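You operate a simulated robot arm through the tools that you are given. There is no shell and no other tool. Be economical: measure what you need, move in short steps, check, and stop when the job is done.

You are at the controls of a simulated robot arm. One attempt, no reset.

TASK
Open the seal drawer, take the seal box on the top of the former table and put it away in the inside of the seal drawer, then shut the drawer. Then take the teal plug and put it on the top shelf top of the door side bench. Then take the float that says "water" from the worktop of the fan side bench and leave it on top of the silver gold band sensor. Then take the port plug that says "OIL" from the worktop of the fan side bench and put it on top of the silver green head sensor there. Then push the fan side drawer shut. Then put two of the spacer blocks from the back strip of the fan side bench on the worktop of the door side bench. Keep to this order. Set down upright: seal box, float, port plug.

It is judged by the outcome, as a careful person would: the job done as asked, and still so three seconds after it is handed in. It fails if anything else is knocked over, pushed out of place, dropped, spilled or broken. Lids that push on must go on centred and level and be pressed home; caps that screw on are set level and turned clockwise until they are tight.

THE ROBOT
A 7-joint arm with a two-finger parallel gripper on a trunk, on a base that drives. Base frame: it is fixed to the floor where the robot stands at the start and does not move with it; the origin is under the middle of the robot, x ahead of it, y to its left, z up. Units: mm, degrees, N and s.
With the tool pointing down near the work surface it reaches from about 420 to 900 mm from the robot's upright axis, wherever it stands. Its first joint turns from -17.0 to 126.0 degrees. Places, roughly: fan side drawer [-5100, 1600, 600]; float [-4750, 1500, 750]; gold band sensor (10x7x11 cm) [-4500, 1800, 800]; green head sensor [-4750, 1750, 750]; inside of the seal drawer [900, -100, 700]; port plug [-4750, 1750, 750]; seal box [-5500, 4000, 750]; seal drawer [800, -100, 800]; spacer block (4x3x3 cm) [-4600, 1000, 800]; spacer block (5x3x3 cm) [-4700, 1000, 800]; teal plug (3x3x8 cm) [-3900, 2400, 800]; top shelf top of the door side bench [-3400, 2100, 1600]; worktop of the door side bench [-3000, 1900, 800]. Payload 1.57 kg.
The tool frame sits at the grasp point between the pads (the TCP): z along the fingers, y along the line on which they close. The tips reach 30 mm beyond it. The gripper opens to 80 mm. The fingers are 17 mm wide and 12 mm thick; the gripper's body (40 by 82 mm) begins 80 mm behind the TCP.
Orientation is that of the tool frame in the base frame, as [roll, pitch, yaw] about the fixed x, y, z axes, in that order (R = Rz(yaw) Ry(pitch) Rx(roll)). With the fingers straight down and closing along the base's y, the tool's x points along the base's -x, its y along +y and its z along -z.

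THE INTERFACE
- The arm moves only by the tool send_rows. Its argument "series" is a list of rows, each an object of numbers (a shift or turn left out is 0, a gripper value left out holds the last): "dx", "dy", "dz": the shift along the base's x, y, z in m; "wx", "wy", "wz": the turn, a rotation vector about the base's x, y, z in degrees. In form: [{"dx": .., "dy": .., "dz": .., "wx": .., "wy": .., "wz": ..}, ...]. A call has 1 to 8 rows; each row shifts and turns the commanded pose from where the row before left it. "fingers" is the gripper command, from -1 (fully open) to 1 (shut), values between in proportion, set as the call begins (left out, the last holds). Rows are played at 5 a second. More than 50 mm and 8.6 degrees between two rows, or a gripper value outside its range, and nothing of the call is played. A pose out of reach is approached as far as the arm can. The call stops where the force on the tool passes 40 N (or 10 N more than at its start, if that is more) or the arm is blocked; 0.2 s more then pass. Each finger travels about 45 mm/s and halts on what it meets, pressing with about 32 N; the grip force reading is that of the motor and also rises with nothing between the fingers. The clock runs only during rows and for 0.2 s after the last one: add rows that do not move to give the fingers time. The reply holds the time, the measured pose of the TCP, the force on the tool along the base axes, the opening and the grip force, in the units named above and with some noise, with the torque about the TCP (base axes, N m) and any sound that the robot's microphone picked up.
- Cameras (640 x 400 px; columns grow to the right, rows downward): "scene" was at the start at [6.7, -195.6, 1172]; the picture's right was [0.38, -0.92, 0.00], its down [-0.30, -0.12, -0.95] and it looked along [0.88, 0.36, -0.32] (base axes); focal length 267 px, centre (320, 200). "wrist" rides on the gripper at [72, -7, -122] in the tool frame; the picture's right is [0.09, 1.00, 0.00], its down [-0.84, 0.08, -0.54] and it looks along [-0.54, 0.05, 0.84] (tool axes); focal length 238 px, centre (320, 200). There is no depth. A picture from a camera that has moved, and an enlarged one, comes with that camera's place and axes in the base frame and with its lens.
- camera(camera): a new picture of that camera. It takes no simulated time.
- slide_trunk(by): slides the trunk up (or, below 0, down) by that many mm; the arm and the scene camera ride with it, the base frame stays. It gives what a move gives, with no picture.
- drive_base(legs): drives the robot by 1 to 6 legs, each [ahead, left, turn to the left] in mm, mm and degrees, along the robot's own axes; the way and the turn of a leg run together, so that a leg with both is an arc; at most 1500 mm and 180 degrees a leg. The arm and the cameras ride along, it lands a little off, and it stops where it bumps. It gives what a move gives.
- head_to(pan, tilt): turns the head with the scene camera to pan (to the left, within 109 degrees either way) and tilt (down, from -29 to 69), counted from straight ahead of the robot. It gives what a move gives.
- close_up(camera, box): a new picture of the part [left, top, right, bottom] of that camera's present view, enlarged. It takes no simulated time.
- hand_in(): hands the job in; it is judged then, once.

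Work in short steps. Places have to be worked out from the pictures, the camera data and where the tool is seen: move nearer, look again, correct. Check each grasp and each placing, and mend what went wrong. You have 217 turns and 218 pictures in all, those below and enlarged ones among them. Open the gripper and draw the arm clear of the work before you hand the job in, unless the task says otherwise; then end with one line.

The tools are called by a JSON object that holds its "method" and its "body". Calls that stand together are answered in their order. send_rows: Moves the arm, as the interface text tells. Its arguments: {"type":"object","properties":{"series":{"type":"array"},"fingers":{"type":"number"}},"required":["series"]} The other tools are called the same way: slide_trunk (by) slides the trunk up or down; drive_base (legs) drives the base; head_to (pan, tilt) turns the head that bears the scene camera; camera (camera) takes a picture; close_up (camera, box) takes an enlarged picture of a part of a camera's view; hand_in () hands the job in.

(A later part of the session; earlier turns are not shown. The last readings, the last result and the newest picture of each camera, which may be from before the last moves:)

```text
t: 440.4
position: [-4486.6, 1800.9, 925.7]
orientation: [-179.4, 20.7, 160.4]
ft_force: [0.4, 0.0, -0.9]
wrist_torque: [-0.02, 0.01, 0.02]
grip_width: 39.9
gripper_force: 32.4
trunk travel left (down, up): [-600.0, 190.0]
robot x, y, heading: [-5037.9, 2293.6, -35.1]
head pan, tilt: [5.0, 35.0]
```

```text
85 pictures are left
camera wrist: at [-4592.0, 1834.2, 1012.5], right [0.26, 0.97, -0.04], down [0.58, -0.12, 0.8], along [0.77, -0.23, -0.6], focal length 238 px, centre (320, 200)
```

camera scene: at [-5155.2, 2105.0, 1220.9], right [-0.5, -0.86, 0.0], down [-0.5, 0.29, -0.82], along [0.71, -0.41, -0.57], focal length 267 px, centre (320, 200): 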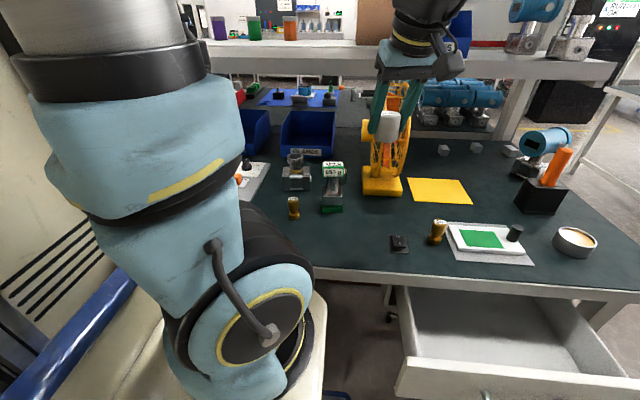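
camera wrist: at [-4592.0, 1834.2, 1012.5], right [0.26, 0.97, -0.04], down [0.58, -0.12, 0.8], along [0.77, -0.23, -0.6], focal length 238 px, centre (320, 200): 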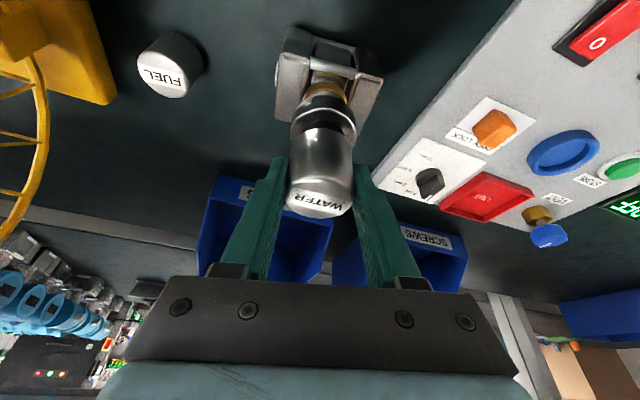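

I zoom to check the seat against the float's bottom.

{"method": "close_up", "body": {"camera": "wrist", "box": [260, 50, 388, 130]}}

{"method": "close_up", "body": {"camera": "wrist", "box": [260, 90, 388, 170]}}

```text
5.00 times, centred on (324, 90) of wrist
camera zoom: at [-4592.0, 1834.2, 1012.5], right [0.26, 0.97, -0.04], down [0.58, -0.12, 0.8], along [0.77, -0.23, -0.6], focal length 1192 px, centre (300, 750)
```

zoom: 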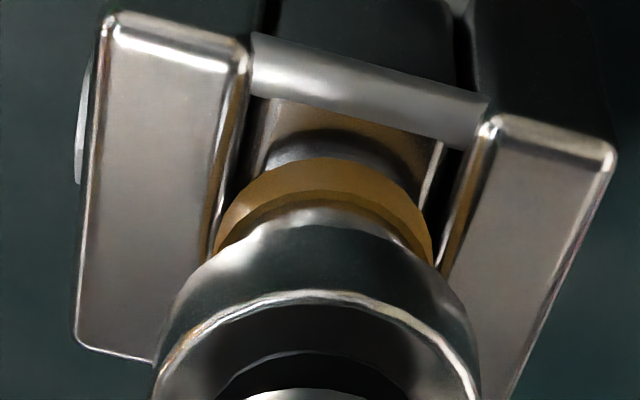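

```text
5.00 times, centred on (324, 130) of wrist
camera zoom: at [-4592.0, 1834.2, 1012.5], right [0.26, 0.97, -0.04], down [0.58, -0.12, 0.8], along [0.77, -0.23, -0.6], focal length 1192 px, centre (300, 550)
```

zoom: 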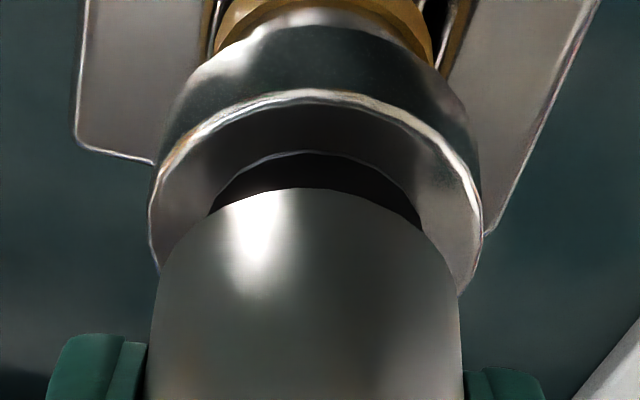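

The flange's centre is 2 mm to the right of the float's axis. I correct that and lower onto it.

{"method": "send_rows", "body": {"series": [{"dx": 0.0006, "dy": 0.0023}, {"dz": -0.008}, {"dz": -0.004}, {"dz": -0.003}]}}

```text
t: 441.4
position: [-4485.6, 1804.1, 910.4]
orientation: [-179.3, 20.6, 160.4]
ft_force: [0.1, 1.4, -0.4]
wrist_torque: [0.03, 0.02, -0.03]
grip_width: 39.9
gripper_force: 31.9
trunk travel left (down, up): [-600.0, 190.0]
robot x, y, heading: [-5031.0, 2290.5, -35.4]
head pan, tilt: [5.0, 35.0]
```

No contact yet at 910, so I continue in 2 mm steps.

{"method": "send_rows", "body": {"series": [{"dz": -0.002}, {"dz": -0.002}, {"dz": -0.002}]}}

```text
t: 442.2
position: [-4485.8, 1803.0, 906.7]
orientation: [-179.5, 20.9, 160.3]
ft_force: [-3.8, 1.0, 23.9]
wrist_torque: [0.26, 0.18, -0.04]
grip_width: 40.0
gripper_force: 32.4
trunk travel left (down, up): [-600.0, 190.0]
robot x, y, heading: [-5033.1, 2292.5, -35.5]
head pan, tilt: [5.0, 35.0]
```

Seated at 906.7 with 24 N. I open the fingers and back out along the tool.

{"method": "send_rows", "body": {"series": [{"dz": 0.001}]}}

{"method": "send_rows", "body": {"series": [{}, {}], "fingers": -0.5}}

{"method": "send_rows", "body": {"series": [{"dz": 0.03}, {"dz": 0.04}, {"dx": -0.015, "dy": 0.005, "dz": 0.04}, {"dx": -0.02, "dy": 0.007, "dz": 0.035}]}}

{"method": "camera", "body": {"camera": "wrist"}}

```text
t: 442.6
position: [-4485.5, 1803.0, 907.4]
orientation: [-179.4, 21.0, 160.3]
ft_force: [0.7, -3.1, 23.1]
wrist_torque: [0.05, -0.05, 0.0]
grip_width: 39.9
gripper_force: 32.2
trunk travel left (down, up): [-600.0, 190.0]
robot x, y, heading: [-5033.5, 2292.1, -35.2]
head pan, tilt: [5.0, 35.0]
```

```text
t: 443.2
position: [-4486.5, 1804.4, 904.3]
orientation: [-179.5, 20.7, 160.3]
ft_force: [0.2, -0.5, -0.5]
wrist_torque: [0.01, -0.01, -0.03]
grip_width: 59.7
gripper_force: 0.1
trunk travel left (down, up): [-600.0, 190.0]
robot x, y, heading: [-5030.3, 2291.7, -35.3]
head pan, tilt: [5.0, 35.0]
```

```text
t: 444.2
position: [-4521.3, 1815.1, 1050.3]
orientation: [-179.4, 20.7, 160.2]
ft_force: [0.2, -0.2, 0.0]
wrist_torque: [0.02, 0.03, -0.03]
grip_width: 60.2
gripper_force: 0.0
trunk travel left (down, up): [-600.0, 190.0]
robot x, y, heading: [-5032.6, 2291.8, -35.2]
head pan, tilt: [5.0, 35.0]
```

```text
82 pictures are left
camera wrist: at [-4627.2, 1848.1, 1137.4], right [0.26, 0.97, -0.04], down [0.58, -0.12, 0.8], along [0.77, -0.23, -0.6], focal length 238 px, centre (320, 200)
```

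wrist: 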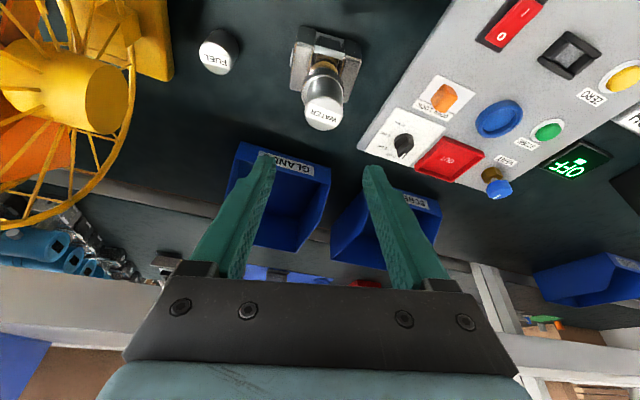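

The WATER float stands on the gold-band sensor. Now for the OIL plug: I retract the arm and drive back to the earlier spot.

{"method": "send_rows", "body": {"series": [{"dx": -0.04, "dy": 0.028}, {"dx": -0.04, "dy": 0.028}, {"dx": -0.04, "dy": 0.028}, {"dx": -0.04, "dy": 0.028}, {"dx": -0.04, "dy": 0.028}]}}

{"method": "drive_base", "body": {"legs": [[-155, 0, 0], [0, -180, 0]]}}

{"method": "camera", "body": {"camera": "wrist"}}

{"method": "camera", "body": {"camera": "scene"}}

```text
t: 445.4
position: [-4705.2, 1944.4, 1042.1]
orientation: [-179.5, 20.8, 160.4]
ft_force: [0.2, -0.2, 0.1]
wrist_torque: [-0.04, 0.01, 0.02]
grip_width: 59.9
gripper_force: 0.1
out of reach, approached as far as the arm can: row 5
trunk travel left (down, up): [-600.0, 190.0]
robot x, y, heading: [-5034.4, 2291.9, -35.3]
head pan, tilt: [5.0, 35.0]
```

```text
t: 447.9
position: [-4935.3, 1883.1, 1042.7]
orientation: [-179.4, 20.6, 160.5]
ft_force: [0.6, 0.0, -0.1]
wrist_torque: [0.01, 0.0, 0.01]
grip_width: 60.0
gripper_force: 0.1
trunk travel left (down, up): [-600.0, 190.0]
robot x, y, heading: [-5261.0, 2234.0, -35.3]
head pan, tilt: [5.0, 35.0]
```

```text
81 pictures are left
camera wrist: at [-5041.2, 1917.4, 1130.5], right [0.26, 0.97, -0.04], down [0.59, -0.12, 0.8], along [0.77, -0.23, -0.6], focal length 238 px, centre (320, 200)
```

wrist: 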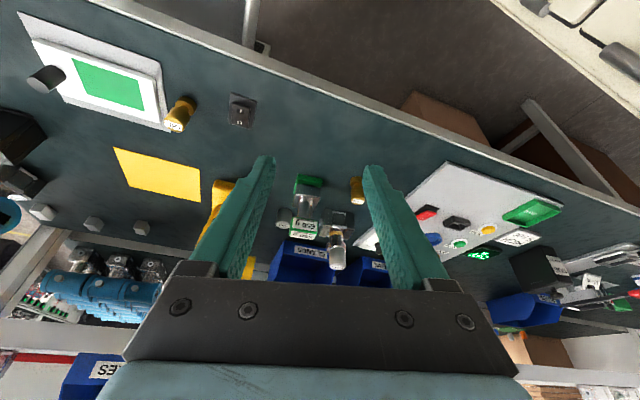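

```text
80 pictures are left
camera scene: at [-5385.2, 2045.4, 1220.9], right [-0.5, -0.86, 0.0], down [-0.5, 0.29, -0.82], along [0.71, -0.41, -0.57], focal length 267 px, centre (320, 200)
```

scene: 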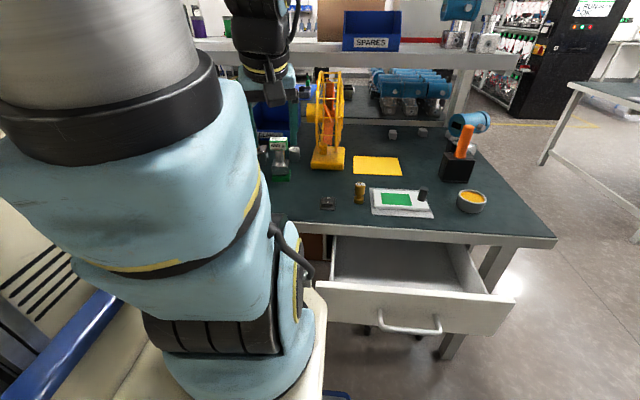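

OIL plug's top is at about (−4879, 1618, 820). I move above it.

{"method": "send_rows", "body": {"series": [{"dx": 0.0093, "dy": -0.0443}, {"dx": 0.0093, "dy": -0.0443}, {"dx": 0.0093, "dy": -0.0443}, {"dx": 0.0093, "dy": -0.0443}, {"dx": 0.0093, "dy": -0.0443}, {"dx": 0.0093, "dy": -0.0443}, {"dz": -0.045}, {"dz": -0.03}], "fingers": -0.3}}

{"method": "camera", "body": {"camera": "wrist"}}

```text
t: 449.8
position: [-4881.4, 1616.6, 967.8]
orientation: [-179.4, 20.7, 160.4]
ft_force: [-0.4, -0.3, 1.1]
wrist_torque: [-0.05, 0.0, 0.0]
grip_width: 52.2
gripper_force: 0.0
trunk travel left (down, up): [-600.0, 190.0]
robot x, y, heading: [-5262.1, 2230.2, -35.3]
head pan, tilt: [5.0, 35.0]
```

```text
79 pictures are left
camera wrist: at [-4986.0, 1651.0, 1055.4], right [0.26, 0.97, -0.04], down [0.58, -0.12, 0.8], along [0.77, -0.23, -0.6], focal length 238 px, centre (320, 200)
```

wrist: 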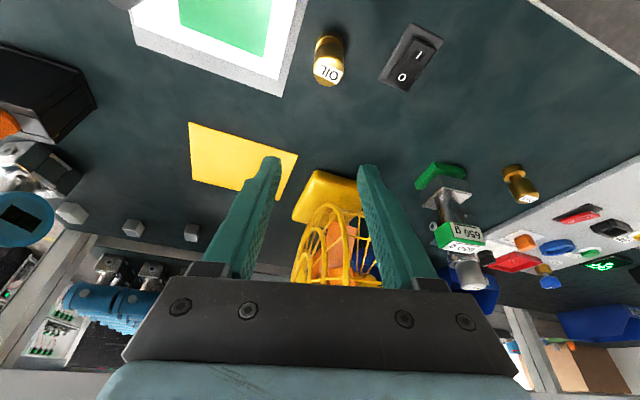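

Just above it. I lower further and check.

{"method": "send_rows", "body": {"series": [{"dx": -0.001, "dy": 0.004, "dz": -0.04}, {"dz": -0.04}, {"dz": -0.02}]}}

{"method": "camera", "body": {"camera": "wrist"}}

```text
t: 450.6
position: [-4880.8, 1620.6, 868.9]
orientation: [-179.3, 20.7, 160.4]
ft_force: [0.4, -0.3, -0.7]
wrist_torque: [-0.01, 0.0, 0.02]
grip_width: 52.0
gripper_force: 0.1
trunk travel left (down, up): [-600.0, 190.0]
robot x, y, heading: [-5263.8, 2231.2, -34.9]
head pan, tilt: [5.0, 35.0]
```

```text
78 pictures are left
camera wrist: at [-4986.4, 1653.9, 955.9], right [0.26, 0.97, -0.04], down [0.59, -0.12, 0.8], along [0.77, -0.23, -0.6], focal length 238 px, centre (320, 200)
```

wrist: 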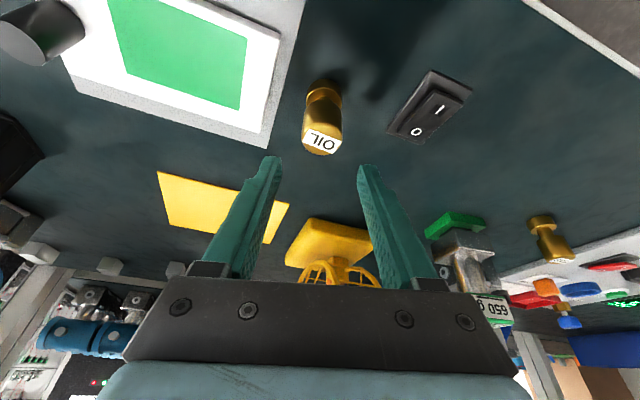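

Aligned. I descend to z≈812 and close on the head.

{"method": "send_rows", "body": {"series": [{"dz": -0.03}, {"dz": -0.027}]}}

{"method": "send_rows", "body": {"series": [{}, {}, {}, {}], "fingers": 1}}

{"method": "camera", "body": {"camera": "wrist"}}

```text
t: 451.1
position: [-4880.8, 1621.8, 811.9]
orientation: [-179.4, 20.7, 160.4]
ft_force: [-0.4, 0.5, 0.0]
wrist_torque: [0.01, -0.01, 0.03]
grip_width: 52.2
gripper_force: 0.1
trunk travel left (down, up): [-600.0, 190.0]
robot x, y, heading: [-5263.3, 2235.0, -35.1]
head pan, tilt: [5.0, 35.0]
```

```text
t: 452.1
position: [-4880.4, 1620.7, 811.4]
orientation: [-179.5, 20.7, 160.4]
ft_force: [-0.1, -0.6, -0.1]
wrist_torque: [-0.01, -0.05, -0.01]
grip_width: 29.2
gripper_force: 32.1
trunk travel left (down, up): [-600.0, 190.0]
robot x, y, heading: [-5267.0, 2233.0, -35.1]
head pan, tilt: [5.0, 35.0]
```

```text
77 pictures are left
camera wrist: at [-4985.3, 1654.2, 899.1], right [0.26, 0.97, -0.04], down [0.59, -0.12, 0.8], along [0.77, -0.23, -0.6], focal length 238 px, centre (320, 200)
```

wrist: 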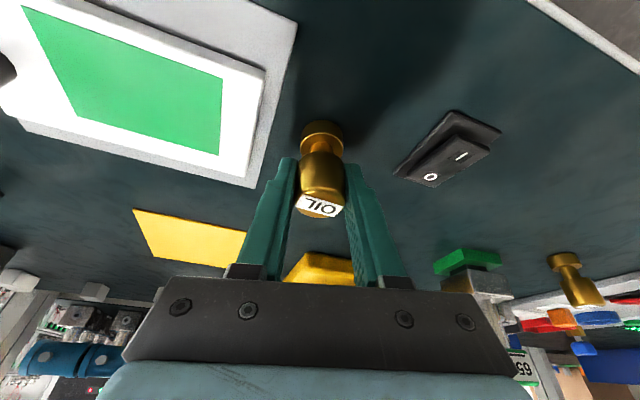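

Held at 29 mm. I lift, draw back and drive to the other spot.

{"method": "send_rows", "body": {"series": [{"dz": 0.02}, {"dz": 0.045}, {"dz": 0.045}, {"dz": 0.045}, {"dz": 0.045}, {"dx": -0.025, "dy": 0.018, "dz": 0.03}, {"dx": -0.035, "dy": 0.025}, {"dx": -0.035, "dy": 0.025}]}}

{"method": "drive_base", "body": {"legs": [[0, 180, 0], [150, 0, 0]]}}

{"method": "close_up", "body": {"camera": "scene", "box": [256, 135, 384, 215]}}

{"method": "camera", "body": {"camera": "wrist"}}

```text
t: 453.9
position: [-4978.4, 1689.8, 1039.9]
orientation: [-179.4, 20.7, 160.5]
ft_force: [-0.3, -0.3, -4.1]
wrist_torque: [0.02, -0.01, 0.01]
grip_width: 29.3
gripper_force: 32.2
trunk travel left (down, up): [-600.0, 190.0]
robot x, y, heading: [-5263.0, 2233.2, -35.2]
head pan, tilt: [5.0, 35.0]
```

```text
t: 456.4
position: [-4751.3, 1752.3, 1041.9]
orientation: [-179.4, 20.8, 160.4]
ft_force: [-0.1, -0.1, -2.0]
wrist_torque: [0.04, 0.02, -0.01]
grip_width: 28.8
gripper_force: 31.9
trunk travel left (down, up): [-600.0, 190.0]
robot x, y, heading: [-5038.8, 2295.1, -35.1]
head pan, tilt: [5.0, 35.0]
```

```text
5.00 times, centred on (320, 175) of scene
camera zoom: at [-5158.5, 2106.3, 1220.9], right [-0.5, -0.86, 0.0], down [-0.5, 0.29, -0.82], along [0.71, -0.41, -0.57], focal length 1336 px, centre (320, 325)
```

zoom: 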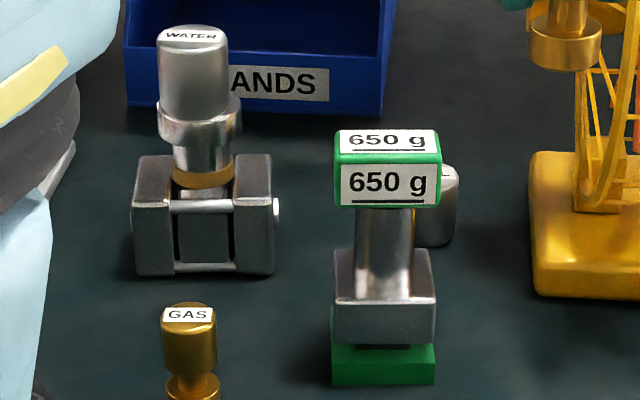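

```text
75 pictures are left
camera wrist: at [-4856.3, 1784.9, 1127.9], right [0.26, 0.97, -0.04], down [0.59, -0.12, 0.8], along [0.77, -0.23, -0.6], focal length 238 px, centre (320, 200)
```

wrist: 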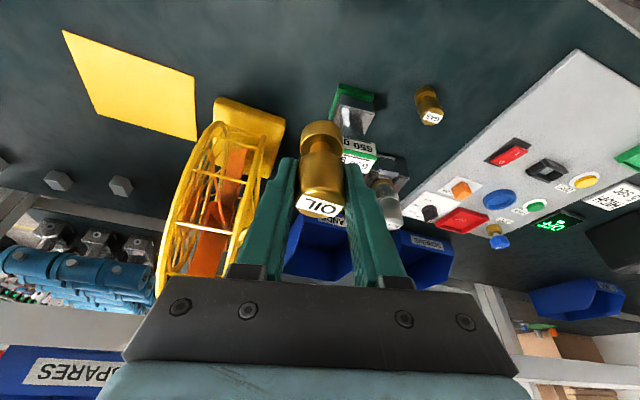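

I zoom on the green head from the wrist to fix its top face.

{"method": "close_up", "body": {"camera": "wrist", "box": [310, 70, 438, 150]}}

{"method": "close_up", "body": {"camera": "wrist", "box": [310, 120, 438, 200]}}

```text
5.00 times, centred on (374, 110) of wrist
camera zoom: at [-4856.3, 1784.9, 1127.9], right [0.26, 0.97, -0.04], down [0.59, -0.12, 0.8], along [0.77, -0.23, -0.6], focal length 1192 px, centre (50, 650)
```

zoom: 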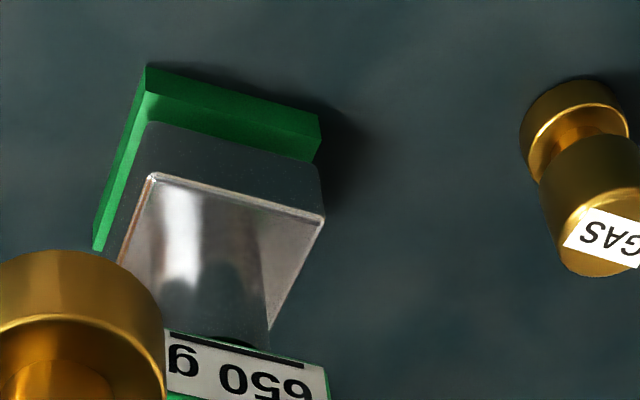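

```text
5.00 times, centred on (374, 160) of wrist
camera zoom: at [-4856.3, 1784.9, 1127.9], right [0.26, 0.97, -0.04], down [0.59, -0.12, 0.8], along [0.77, -0.23, -0.6], focal length 1192 px, centre (50, 400)
```

zoom: 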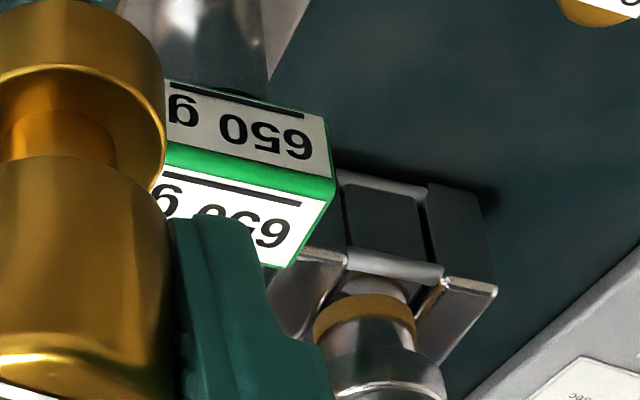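

I move above the head's estimated centre (−4650, 1774), staying high, then look.

{"method": "send_rows", "body": {"series": [{"dx": 0.034, "dy": 0.007}, {"dx": 0.034, "dy": 0.007}, {"dx": 0.033, "dy": 0.008}, {"dz": -0.02}]}}

{"method": "close_up", "body": {"camera": "wrist", "box": [240, 50, 400, 150]}}

{"method": "close_up", "body": {"camera": "scene", "box": [270, 110, 398, 190]}}

```text
t: 457.4
position: [-4648.8, 1774.8, 1018.9]
orientation: [-179.5, 20.6, 160.3]
ft_force: [-0.7, 0.4, -2.9]
wrist_torque: [0.01, -0.04, 0.03]
grip_width: 29.3
gripper_force: 31.6
trunk travel left (down, up): [-600.0, 190.0]
robot x, y, heading: [-5036.8, 2295.4, -35.0]
head pan, tilt: [5.0, 35.0]
```

```text
4.00 times, centred on (320, 100) of wrist
camera zoom: at [-4754.4, 1807.6, 1107.1], right [0.26, 0.97, -0.04], down [0.59, -0.12, 0.8], along [0.77, -0.23, -0.6], focal length 953 px, centre (320, 600)
```

zoom: 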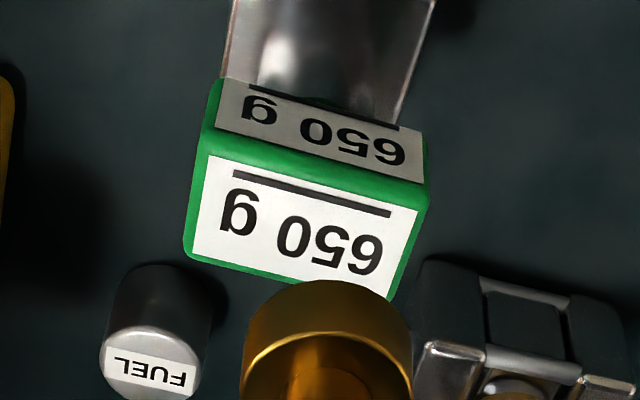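

```text
5.00 times, centred on (334, 150) of scene
camera zoom: at [-5158.7, 2106.5, 1220.9], right [-0.5, -0.86, 0.0], down [-0.5, 0.29, -0.82], along [0.71, -0.41, -0.57], focal length 1336 px, centre (250, 450)
```

zoom: 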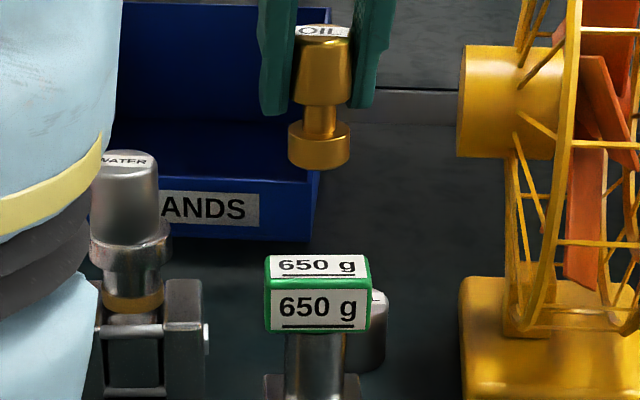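

The head's top centre works out at about (−4638, 1764, 906). I shift there and lower to just above.

{"method": "send_rows", "body": {"series": [{"dx": 0.0105, "dy": -0.0105}, {"dz": -0.03}, {"dz": -0.018}]}}

{"method": "close_up", "body": {"camera": "wrist", "box": [240, 80, 400, 180]}}

{"method": "close_up", "body": {"camera": "scene", "box": [270, 110, 398, 190]}}

```text
t: 458.2
position: [-4637.9, 1764.1, 971.6]
orientation: [-179.4, 20.7, 160.4]
ft_force: [-0.1, 0.3, -2.4]
wrist_torque: [-0.02, -0.02, -0.01]
grip_width: 29.2
gripper_force: 31.9
trunk travel left (down, up): [-600.0, 190.0]
robot x, y, heading: [-5040.1, 2294.2, -35.0]
head pan, tilt: [5.0, 35.0]
```

```text
4.00 times, centred on (320, 130) of wrist
camera zoom: at [-4743.2, 1797.1, 1059.3], right [0.26, 0.97, -0.04], down [0.58, -0.12, 0.8], along [0.77, -0.23, -0.6], focal length 953 px, centre (320, 480)
```

zoom: 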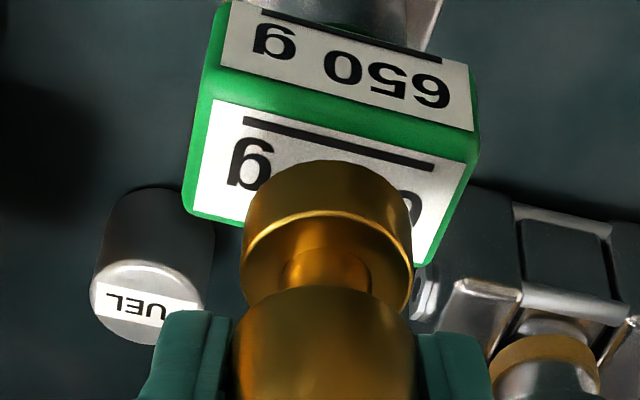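

```text
5.00 times, centred on (334, 150) of scene
camera zoom: at [-5158.6, 2106.5, 1220.9], right [-0.5, -0.86, 0.0], down [-0.5, 0.29, -0.82], along [0.71, -0.41, -0.57], focal length 1336 px, centre (250, 450)
```

zoom: 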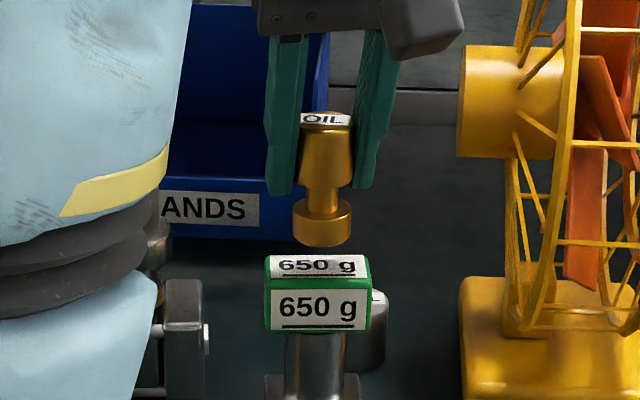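

Lined up within a few millimetres. I lower in small steps to feel where the top is.

{"method": "send_rows", "body": {"series": [{"dz": -0.008}, {"dz": -0.004}, {"dz": -0.002}, {"dz": -0.002}]}}

```text
t: 459.2
position: [-4638.7, 1762.6, 955.7]
orientation: [-179.4, 20.7, 160.4]
ft_force: [-0.6, -0.6, -2.0]
wrist_torque: [0.02, 0.01, 0.03]
grip_width: 29.0
gripper_force: 31.8
trunk travel left (down, up): [-600.0, 190.0]
robot x, y, heading: [-5037.0, 2293.5, -35.0]
head pan, tilt: [5.0, 35.0]
```

{"method": "send_rows", "body": {"series": [{"dz": -0.002}, {"dz": -0.002}, {"dz": -0.001}]}}

{"method": "close_up", "body": {"camera": "wrist", "box": [240, 80, 400, 180]}}

{"method": "close_up", "body": {"camera": "scene", "box": [290, 125, 386, 185]}}

```text
t: 460.0
position: [-4638.4, 1762.1, 951.1]
orientation: [-179.5, 20.7, 160.4]
ft_force: [0.2, 0.0, -2.2]
wrist_torque: [-0.03, -0.01, 0.0]
grip_width: 29.1
gripper_force: 32.4
trunk travel left (down, up): [-600.0, 190.0]
robot x, y, heading: [-5037.3, 2293.0, -35.0]
head pan, tilt: [5.0, 35.0]
```

```text
4.00 times, centred on (320, 130) of wrist
camera zoom: at [-4744.5, 1796.5, 1038.8], right [0.26, 0.97, -0.04], down [0.59, -0.12, 0.8], along [0.77, -0.23, -0.6], focal length 953 px, centre (320, 480)
```

zoom: 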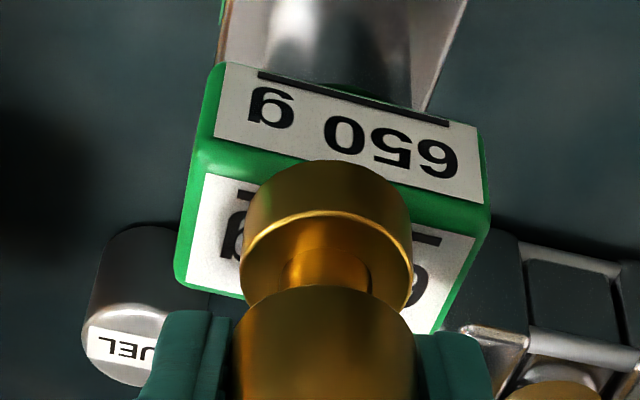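

```text
6.67 times, centred on (338, 155) of scene
camera zoom: at [-5158.6, 2106.4, 1220.9], right [-0.5, -0.86, 0.0], down [-0.5, 0.29, -0.82], along [0.71, -0.41, -0.57], focal length 1782 px, centre (200, 500)
```

zoom: 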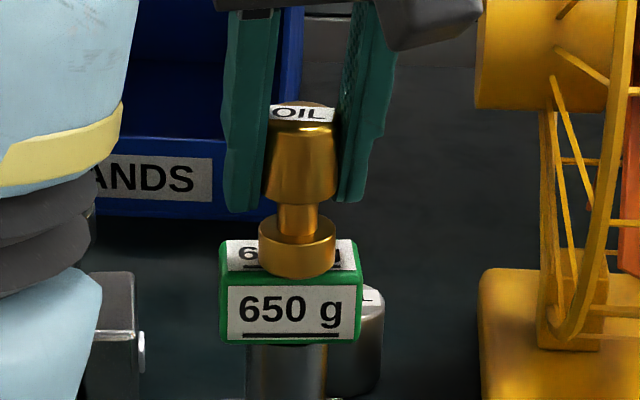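

The plug hovers just over the head, about 4 mm too near to me. I shift forward 4 mm and then lower to contact.

{"method": "send_rows", "body": {"series": [{"dx": 0.0035, "dy": -0.0022}, {"dz": -0.002}, {"dz": -0.002}, {"dz": -0.001}]}}

```text
t: 461.0
position: [-4635.3, 1761.2, 948.5]
orientation: [-179.2, 21.0, 160.4]
ft_force: [3.1, 1.4, 26.3]
wrist_torque: [0.34, -0.28, -0.19]
grip_width: 29.0
gripper_force: 31.5
trunk travel left (down, up): [-600.0, 190.0]
robot x, y, heading: [-5040.7, 2293.1, -35.1]
head pan, tilt: [5.0, 35.0]
```

Contact at z 948.5 (26 N). I check the seating before letting go.

{"method": "close_up", "body": {"camera": "wrist", "box": [240, 80, 400, 180]}}

{"method": "close_up", "body": {"camera": "scene", "box": [290, 125, 386, 185]}}

```text
4.00 times, centred on (320, 130) of wrist
camera zoom: at [-4740.7, 1794.5, 1035.5], right [0.26, 0.97, -0.04], down [0.58, -0.12, 0.8], along [0.77, -0.23, -0.59], focal length 953 px, centre (320, 480)
```

zoom: 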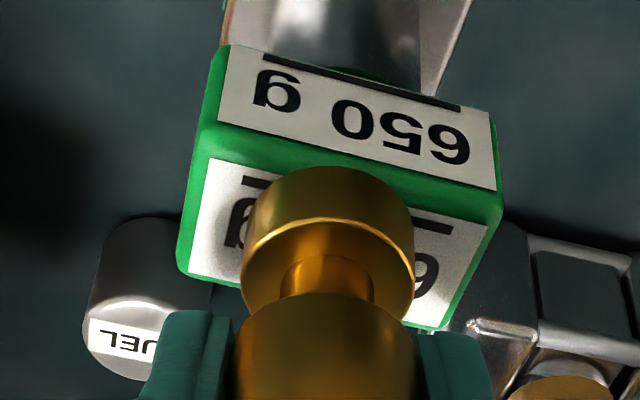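

```text
6.67 times, centred on (338, 155) of scene
camera zoom: at [-5159.0, 2107.1, 1221.3], right [-0.5, -0.86, 0.0], down [-0.5, 0.29, -0.82], along [0.71, -0.41, -0.57], focal length 1782 px, centre (200, 500)
```

zoom: 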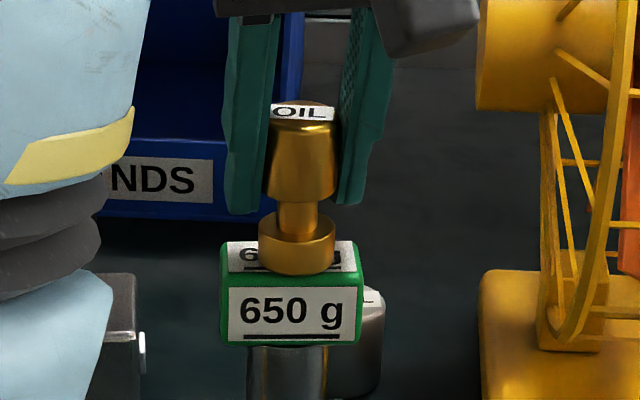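

Centred on the head in both views. I ease off, open, and withdraw straight up along the tool.

{"method": "send_rows", "body": {"series": [{"dz": 0.001}, {"dz": 0.0005}]}}

{"method": "send_rows", "body": {"series": [{}, {}], "fingers": -0.2}}

{"method": "send_rows", "body": {"series": [{"dz": 0.03}, {"dz": 0.04}, {"dx": -0.015, "dy": 0.005, "dz": 0.035}, {"dx": -0.03, "dy": 0.02, "dz": 0.02}, {"dx": -0.035, "dy": 0.025}]}}

{"method": "close_up", "body": {"camera": "scene", "box": [240, 110, 400, 210]}}

```text
t: 461.6
position: [-4635.3, 1761.1, 948.4]
orientation: [-179.5, 20.6, 160.4]
ft_force: [5.3, -2.7, 19.7]
wrist_torque: [0.01, -0.56, -0.06]
grip_width: 29.1
gripper_force: 32.1
trunk travel left (down, up): [-600.0, 190.0]
robot x, y, heading: [-5039.1, 2297.0, -35.1]
head pan, tilt: [5.0, 35.0]
```

```text
t: 462.2
position: [-4637.1, 1761.8, 947.1]
orientation: [-179.4, 20.6, 160.5]
ft_force: [-0.4, 0.7, -0.5]
wrist_torque: [0.0, -0.02, 0.02]
grip_width: 48.1
gripper_force: 0.0
trunk travel left (down, up): [-600.0, 190.0]
robot x, y, heading: [-5037.9, 2291.0, -35.2]
head pan, tilt: [5.0, 35.0]
```

```text
t: 463.4
position: [-4715.2, 1810.4, 1072.1]
orientation: [-179.5, 20.6, 160.3]
ft_force: [0.8, -0.1, 0.2]
wrist_torque: [0.05, -0.01, 0.0]
grip_width: 48.2
gripper_force: 0.1
trunk travel left (down, up): [-600.0, 190.0]
robot x, y, heading: [-5036.4, 2296.8, -35.2]
head pan, tilt: [5.0, 35.0]
```

```text
4.00 times, centred on (320, 160) of scene
camera zoom: at [-5158.3, 2105.9, 1220.8], right [-0.5, -0.87, 0.0], down [-0.5, 0.29, -0.82], along [0.71, -0.41, -0.57], focal length 1069 px, centre (320, 360)
```

zoom: 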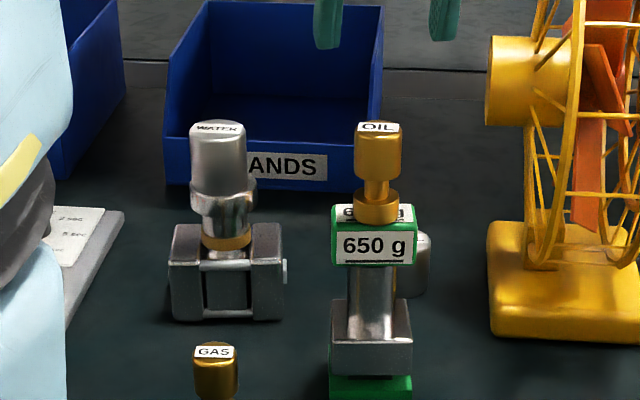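

Both pieces stand well. Next I shut the fan side drawer: I straighten the tool, close the fingers and drive to stand before the drawer.

{"method": "send_rows", "body": {"series": [{"dx": -0.03, "dy": 0.021, "wx": 2.3, "wy": 6.4}, {"dx": -0.03, "dy": 0.021, "wx": 2.3, "wy": 6.4}, {"dx": -0.03, "dy": 0.021, "wx": 2.3, "wy": 6.4}, {"wz": -8}, {"wz": -7.4}], "fingers": 1}}

{"method": "drive_base", "body": {"legs": [[-260, 0, 0], [0, -390, 0]]}}

{"method": "head_to", "body": {"pan": -5, "tilt": 50}}

{"method": "camera", "body": {"camera": "scene"}}

{"method": "camera", "body": {"camera": "wrist"}}

```text
t: 464.6
position: [-4806.4, 1873.6, 1073.2]
orientation: [-179.5, 0.2, 144.8]
ft_force: [0.5, 0.5, -0.9]
wrist_torque: [-0.01, 0.0, -0.01]
grip_width: 0.1
gripper_force: 20.9
trunk travel left (down, up): [-600.0, 190.0]
robot x, y, heading: [-5033.1, 2289.3, -35.0]
head pan, tilt: [5.0, 35.0]
```

```text
t: 468.6
position: [-5240.2, 1704.6, 1074.1]
orientation: [-179.5, 0.4, 145.4]
ft_force: [0.3, -0.1, 0.5]
wrist_torque: [-0.01, -0.01, 0.0]
grip_width: 0.1
gripper_force: 21.7
trunk travel left (down, up): [-600.0, 190.0]
robot x, y, heading: [-5472.1, 2125.9, -34.5]
head pan, tilt: [5.0, 35.0]
```

```text
t: 469.3
position: [-5240.9, 1704.1, 1074.2]
orientation: [-179.5, 0.3, 145.4]
ft_force: [0.3, 0.6, -0.2]
wrist_torque: [-0.01, -0.01, 0.02]
grip_width: 0.3
gripper_force: 21.4
trunk travel left (down, up): [-600.0, 190.0]
robot x, y, heading: [-5477.2, 2122.8, -34.6]
head pan, tilt: [-5.0, 50.0]
```

```text
63 pictures are left
camera scene: at [-5611.1, 1928.1, 1199.2], right [-0.64, -0.77, 0.0], down [-0.59, 0.49, -0.64], along [0.49, -0.41, -0.77], focal length 267 px, centre (320, 200)
```

scene: 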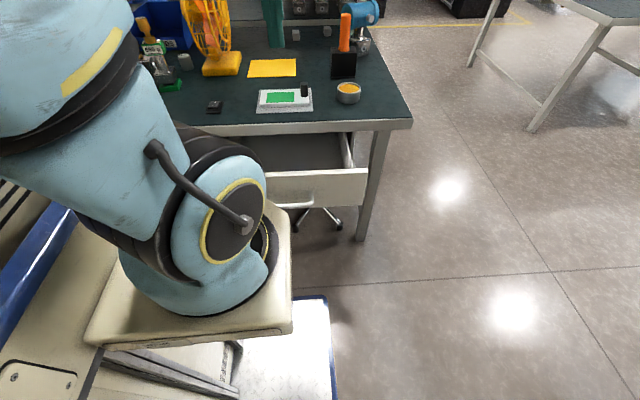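

```text
62 pictures are left
camera wrist: at [-5302.9, 1742.0, 1193.8], right [0.49, 0.87, -0.01], down [0.73, -0.41, 0.55], along [0.47, -0.27, -0.84], focal length 238 px, centre (320, 200)
```

wrist: 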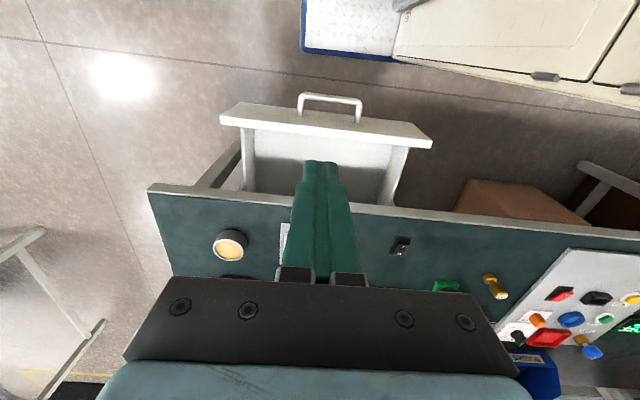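

I zoom on the drawer front to judge its height and place.

{"method": "close_up", "body": {"camera": "wrist", "box": [250, 75, 410, 175]}}

{"method": "close_up", "body": {"camera": "scene", "box": [250, 115, 410, 215]}}

```text
4.00 times, centred on (330, 125) of wrist
camera zoom: at [-5302.9, 1742.0, 1193.8], right [0.49, 0.87, -0.01], down [0.73, -0.41, 0.55], along [0.47, -0.27, -0.84], focal length 953 px, centre (280, 500)
```

zoom: 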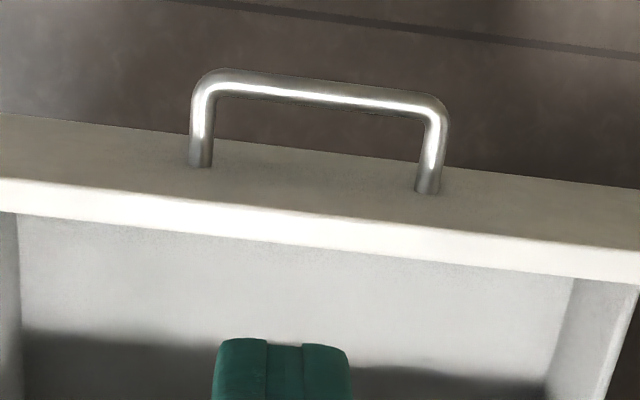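

```text
4.00 times, centred on (330, 165) of scene
camera zoom: at [-5611.1, 1928.1, 1199.2], right [-0.64, -0.77, 0.0], down [-0.59, 0.49, -0.64], along [0.49, -0.41, -0.77], focal length 1069 px, centre (280, 340)
```

zoom: 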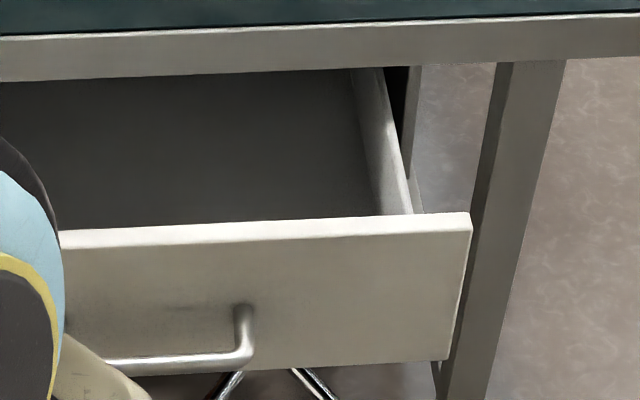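

The drawer's bar is at about z 615, n ≈ −5240. I lower the closed fingers in front of the bar.

{"method": "send_rows", "body": {"series": [{"dx": 0.003, "dy": 0.027, "dz": -0.02}, {"dz": -0.048}, {"dz": -0.048}, {"dz": -0.048}, {"dz": -0.048}, {"dz": -0.048}, {"dz": -0.048}, {"dz": -0.048}]}}

{"method": "camera", "body": {"camera": "wrist"}}

```text
t: 471.1
position: [-5216.6, 1707.6, 722.5]
orientation: [-179.5, 0.3, 145.5]
ft_force: [0.3, 0.6, 1.3]
wrist_torque: [0.01, -0.04, -0.01]
grip_width: 0.0
gripper_force: 21.1
out of reach, approached as far as the arm can: row 4, 5, 6
trunk travel left (down, up): [-600.0, 190.0]
robot x, y, heading: [-5473.6, 2120.7, -34.6]
head pan, tilt: [-5.0, 50.0]
```

```text
59 pictures are left
camera wrist: at [-5279.3, 1746.2, 843.5], right [0.49, 0.87, -0.01], down [0.73, -0.41, 0.55], along [0.47, -0.27, -0.84], focal length 238 px, centre (320, 200)
```

wrist: 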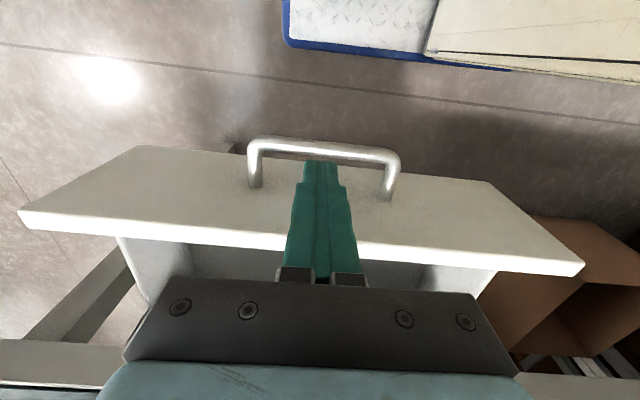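

The arm is at its inner limit, so I back the base 40 mm and lower the trunk instead.

{"method": "drive_base", "body": {"legs": [[-40, 0, 0]]}}

{"method": "slide_trunk", "body": {"by": -100}}

{"method": "camera", "body": {"camera": "wrist"}}

```text
t: 472.0
position: [-5248.5, 1731.5, 723.2]
orientation: [-179.5, 0.4, 145.5]
ft_force: [-0.2, -0.7, 0.5]
wrist_torque: [0.06, 0.0, 0.01]
grip_width: 0.0
gripper_force: 21.9
trunk travel left (down, up): [-600.0, 190.0]
robot x, y, heading: [-5507.3, 2145.2, -34.6]
head pan, tilt: [-5.0, 50.0]
```

```text
t: 473.3
position: [-5248.3, 1731.6, 623.1]
orientation: [-179.5, 0.3, 145.4]
ft_force: [0.3, 0.8, 0.5]
wrist_torque: [0.02, -0.02, -0.01]
grip_width: 0.0
gripper_force: 21.2
trunk travel left (down, up): [-500.0, 290.0]
robot x, y, heading: [-5510.3, 2142.7, -34.7]
head pan, tilt: [-5.0, 50.0]
```

```text
58 pictures are left
camera wrist: at [-5311.2, 1768.6, 743.7], right [0.49, 0.87, -0.01], down [0.73, -0.41, 0.55], along [0.47, -0.27, -0.84], focal length 238 px, centre (320, 200)
```

wrist: 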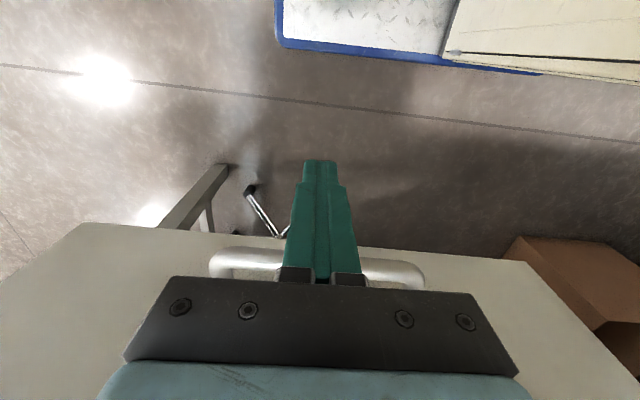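

The fingers are now in front of the bar at its height. I push by driving 120 mm, then check.

{"method": "drive_base", "body": {"legs": [[70, 0, 0], [60, 0, 0]]}}

{"method": "camera", "body": {"camera": "wrist"}}

{"method": "camera", "body": {"camera": "scene"}}

```text
t: 474.9
position: [-5140.7, 1656.9, 622.8]
orientation: [-179.5, 0.3, 145.4]
ft_force: [0.4, 0.0, -0.4]
wrist_torque: [0.01, 0.02, -0.02]
grip_width: 0.0
gripper_force: 21.1
trunk travel left (down, up): [-500.0, 290.0]
robot x, y, heading: [-5397.9, 2070.3, -34.5]
head pan, tilt: [-5.0, 50.0]
```

```text
57 pictures are left
camera wrist: at [-5204.4, 1694.7, 743.6], right [0.49, 0.87, -0.01], down [0.73, -0.41, 0.55], along [0.47, -0.27, -0.84], focal length 238 px, centre (320, 200)
```

wrist: 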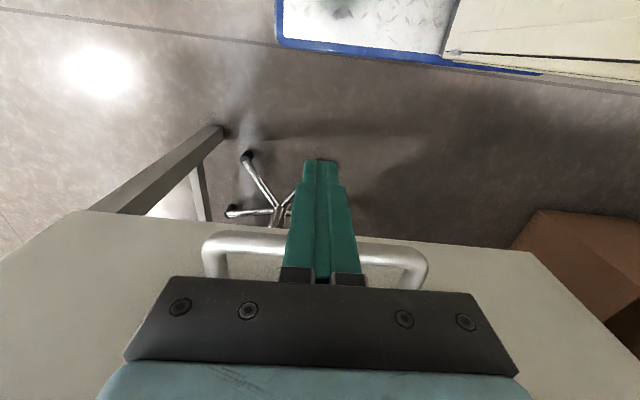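

```text
56 pictures are left
camera scene: at [-5536.9, 1876.7, 1099.2], right [-0.64, -0.77, 0.0], down [-0.59, 0.49, -0.64], along [0.49, -0.41, -0.77], focal length 267 px, centre (320, 200)
```

scene: 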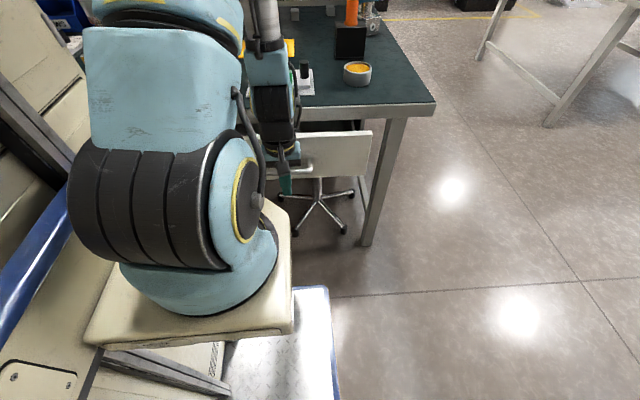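

The drawer moves in freely. I finish the push with the arm in small steps until it stops.

{"method": "send_rows", "body": {"series": [{"dx": 0.0082, "dy": -0.0057}, {"dx": 0.0082, "dy": -0.0057}, {"dx": 0.0082, "dy": -0.0057}, {"dx": 0.0082, "dy": -0.0057}, {"dx": 0.0066, "dy": -0.0046}, {"dx": 0.0066, "dy": -0.0046}, {"dx": 0.0066, "dy": -0.0046}]}}

```text
t: 476.5
position: [-5090.5, 1619.6, 623.3]
orientation: [-179.5, 0.3, 145.4]
ft_force: [1.4, 0.0, 0.1]
wrist_torque: [-0.02, -0.02, -0.02]
grip_width: 0.1
gripper_force: 21.1
trunk travel left (down, up): [-500.0, 290.0]
robot x, y, heading: [-5401.1, 2076.6, -34.9]
head pan, tilt: [-5.0, 50.0]
```

{"method": "send_rows", "body": {"series": [{"dx": 0.0066, "dy": -0.0046}, {"dx": 0.0066, "dy": -0.0046}, {"dx": 0.0066, "dy": -0.0046}, {"dx": 0.0066, "dy": -0.0046}, {"dx": 0.0066, "dy": -0.0046}, {"dx": 0.0066, "dy": -0.0046}, {"dx": 0.0066, "dy": -0.0046}, {"dx": 0.0066, "dy": -0.0046}]}}

{"method": "camera", "body": {"camera": "wrist"}}

```text
t: 477.4
position: [-5074.5, 1608.3, 622.3]
orientation: [-179.6, -0.6, 145.2]
ft_force: [-9.0, 6.9, 8.5]
wrist_torque: [-1.12, -1.18, -0.14]
grip_width: 0.2
gripper_force: 21.5
trunk travel left (down, up): [-500.0, 290.0]
robot x, y, heading: [-5398.5, 2068.5, -34.6]
head pan, tilt: [-5.0, 50.0]
stopped in row 4: the force on the tool passed its limit at 50 N (the readings are from after the stop); the commanded pose is now the measured one
```

```text
55 pictures are left
camera wrist: at [-5136.0, 1646.6, 744.9], right [0.49, 0.87, -0.01], down [0.74, -0.41, 0.53], along [0.46, -0.27, -0.85], focal length 238 px, centre (320, 200)
```

wrist: 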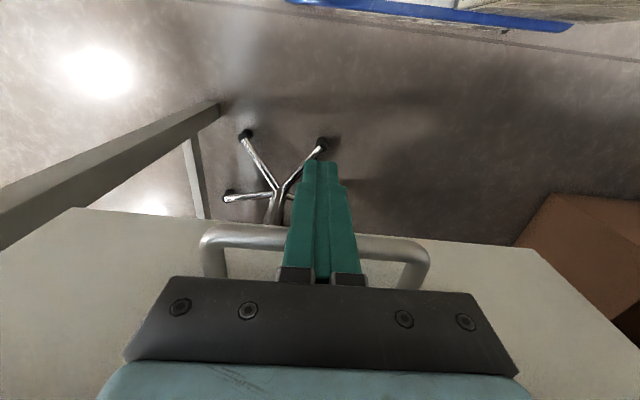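

The torque shows the gripper's body met the bench edge, not the drawer's stop. I back off, tilt the tool 25° forward and push with the fingers.

{"method": "send_rows", "body": {"series": [{"dx": -0.0164, "dy": 0.0115}, {"dx": -0.0164, "dy": 0.0115}, {"wx": -4.8, "wy": -6.8}, {"wx": -4.8, "wy": -6.8}, {"wx": -4.8, "wy": -6.8}, {"dx": 0.0123, "dy": -0.0086}, {"dx": 0.0123, "dy": -0.0086}]}}

{"method": "send_rows", "body": {"series": [{"dx": 0.0082, "dy": -0.0057}, {"dx": 0.0066, "dy": -0.0046}, {"dx": 0.0066, "dy": -0.0046}, {"dx": 0.0066, "dy": -0.0046}, {"dx": 0.0066, "dy": -0.0046}, {"dx": 0.0066, "dy": -0.0046}, {"dx": 0.0066, "dy": -0.0046}, {"dx": 0.0066, "dy": -0.0046}]}}

{"method": "camera", "body": {"camera": "wrist"}}

```text
t: 479.0
position: [-5065.2, 1592.0, 613.2]
orientation: [-179.3, 24.6, 145.2]
ft_force: [0.6, 0.0, 0.4]
wrist_torque: [0.0, -0.01, 0.0]
grip_width: 0.0
gripper_force: 20.8
out of reach, approached as far as the arm can: row 4, 5
trunk travel left (down, up): [-500.0, 290.0]
robot x, y, heading: [-5397.7, 2072.9, -34.7]
head pan, tilt: [-5.0, 50.0]
```

```text
t: 479.5
position: [-5060.9, 1589.8, 610.2]
orientation: [-179.6, 23.3, 145.1]
ft_force: [-2.1, 1.1, -0.4]
wrist_torque: [-0.06, -0.06, -0.05]
grip_width: 0.0
gripper_force: 21.7
trunk travel left (down, up): [-500.0, 290.0]
robot x, y, heading: [-5397.7, 2069.1, -34.6]
head pan, tilt: [-5.0, 50.0]
stopped in row 2: the force on the tool passed its limit at 49 N (the readings are from after the stop); the commanded pose is now the measured one
```

```text
54 pictures are left
camera wrist: at [-5157.1, 1652.8, 692.5], right [0.51, 0.86, -0.04], down [0.5, -0.25, 0.83], along [0.7, -0.44, -0.56], focal length 238 px, centre (320, 200)
```

wrist: 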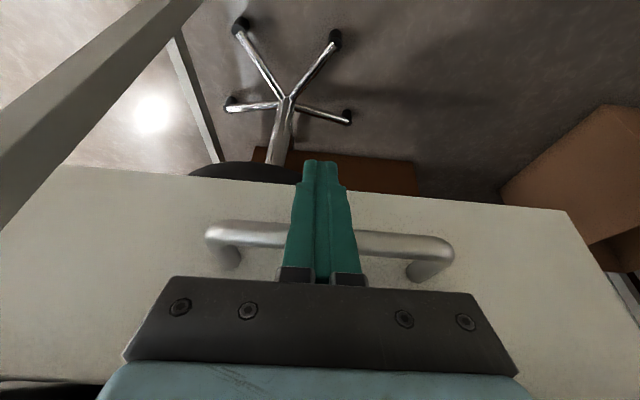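

Stopped by contact at the bar itself. I look at the drawer with the scene camera to see if it is fully shut.

{"method": "send_rows", "body": {"series": [{"dx": -0.0246, "dy": 0.0172}, {"dx": -0.0246, "dy": 0.0172}, {"dx": -0.0246, "dy": 0.0172}]}}

{"method": "head_to", "body": {"pan": -15, "tilt": 45}}

{"method": "close_up", "body": {"camera": "scene", "box": [120, 60, 380, 222]}}

{"method": "camera", "body": {"camera": "wrist"}}

```text
t: 480.3
position: [-5108.1, 1608.4, 590.1]
orientation: [-179.4, 23.2, 145.0]
ft_force: [-0.7, 0.8, 0.4]
wrist_torque: [0.01, 0.02, 0.03]
grip_width: 0.0
gripper_force: 21.0
out of reach, approached as far as the arm can: row 2, 3
trunk travel left (down, up): [-500.0, 290.0]
robot x, y, heading: [-5400.6, 2070.0, -34.8]
head pan, tilt: [-5.0, 50.0]
```

```text
t: 481.0
position: [-5107.7, 1609.4, 590.8]
orientation: [-179.5, 23.2, 145.0]
ft_force: [-0.1, 0.2, 0.0]
wrist_torque: [0.0, -0.02, -0.02]
grip_width: 0.0
gripper_force: 21.1
trunk travel left (down, up): [-500.0, 290.0]
robot x, y, heading: [-5399.6, 2076.2, -34.7]
head pan, tilt: [-15.0, 45.0]
```

```text
2.46 times, centred on (250, 141) of scene
camera zoom: at [-5544.2, 1864.4, 1106.0], right [-0.76, -0.65, 0.0], down [-0.46, 0.54, -0.71], along [0.46, -0.54, -0.71], focal length 658 px, centre (492, 345)
```

zoom: 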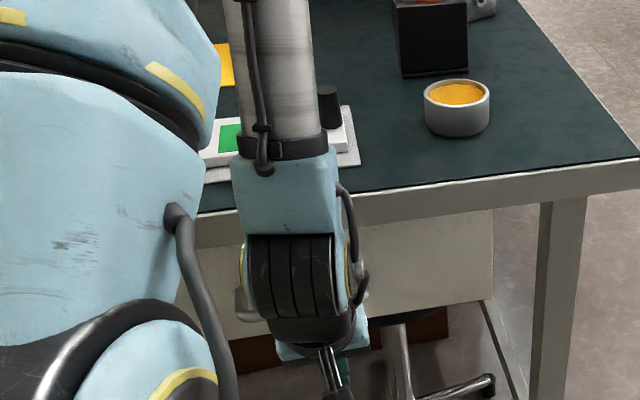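

```text
52 pictures are left
camera wrist: at [-5205.0, 1671.5, 672.9], right [0.5, 0.86, -0.04], down [0.5, -0.25, 0.83], along [0.7, -0.44, -0.56], focal length 238 px, centre (320, 200)
```

wrist: 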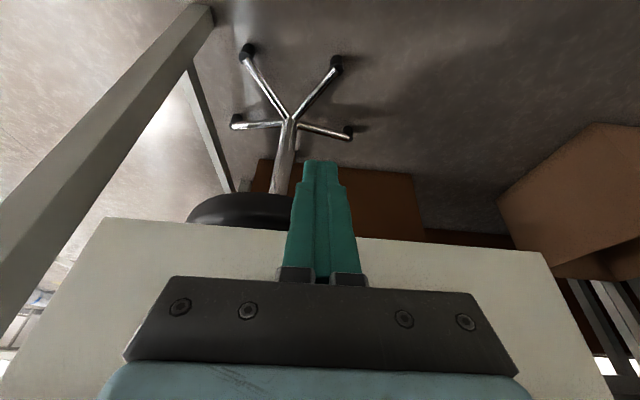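

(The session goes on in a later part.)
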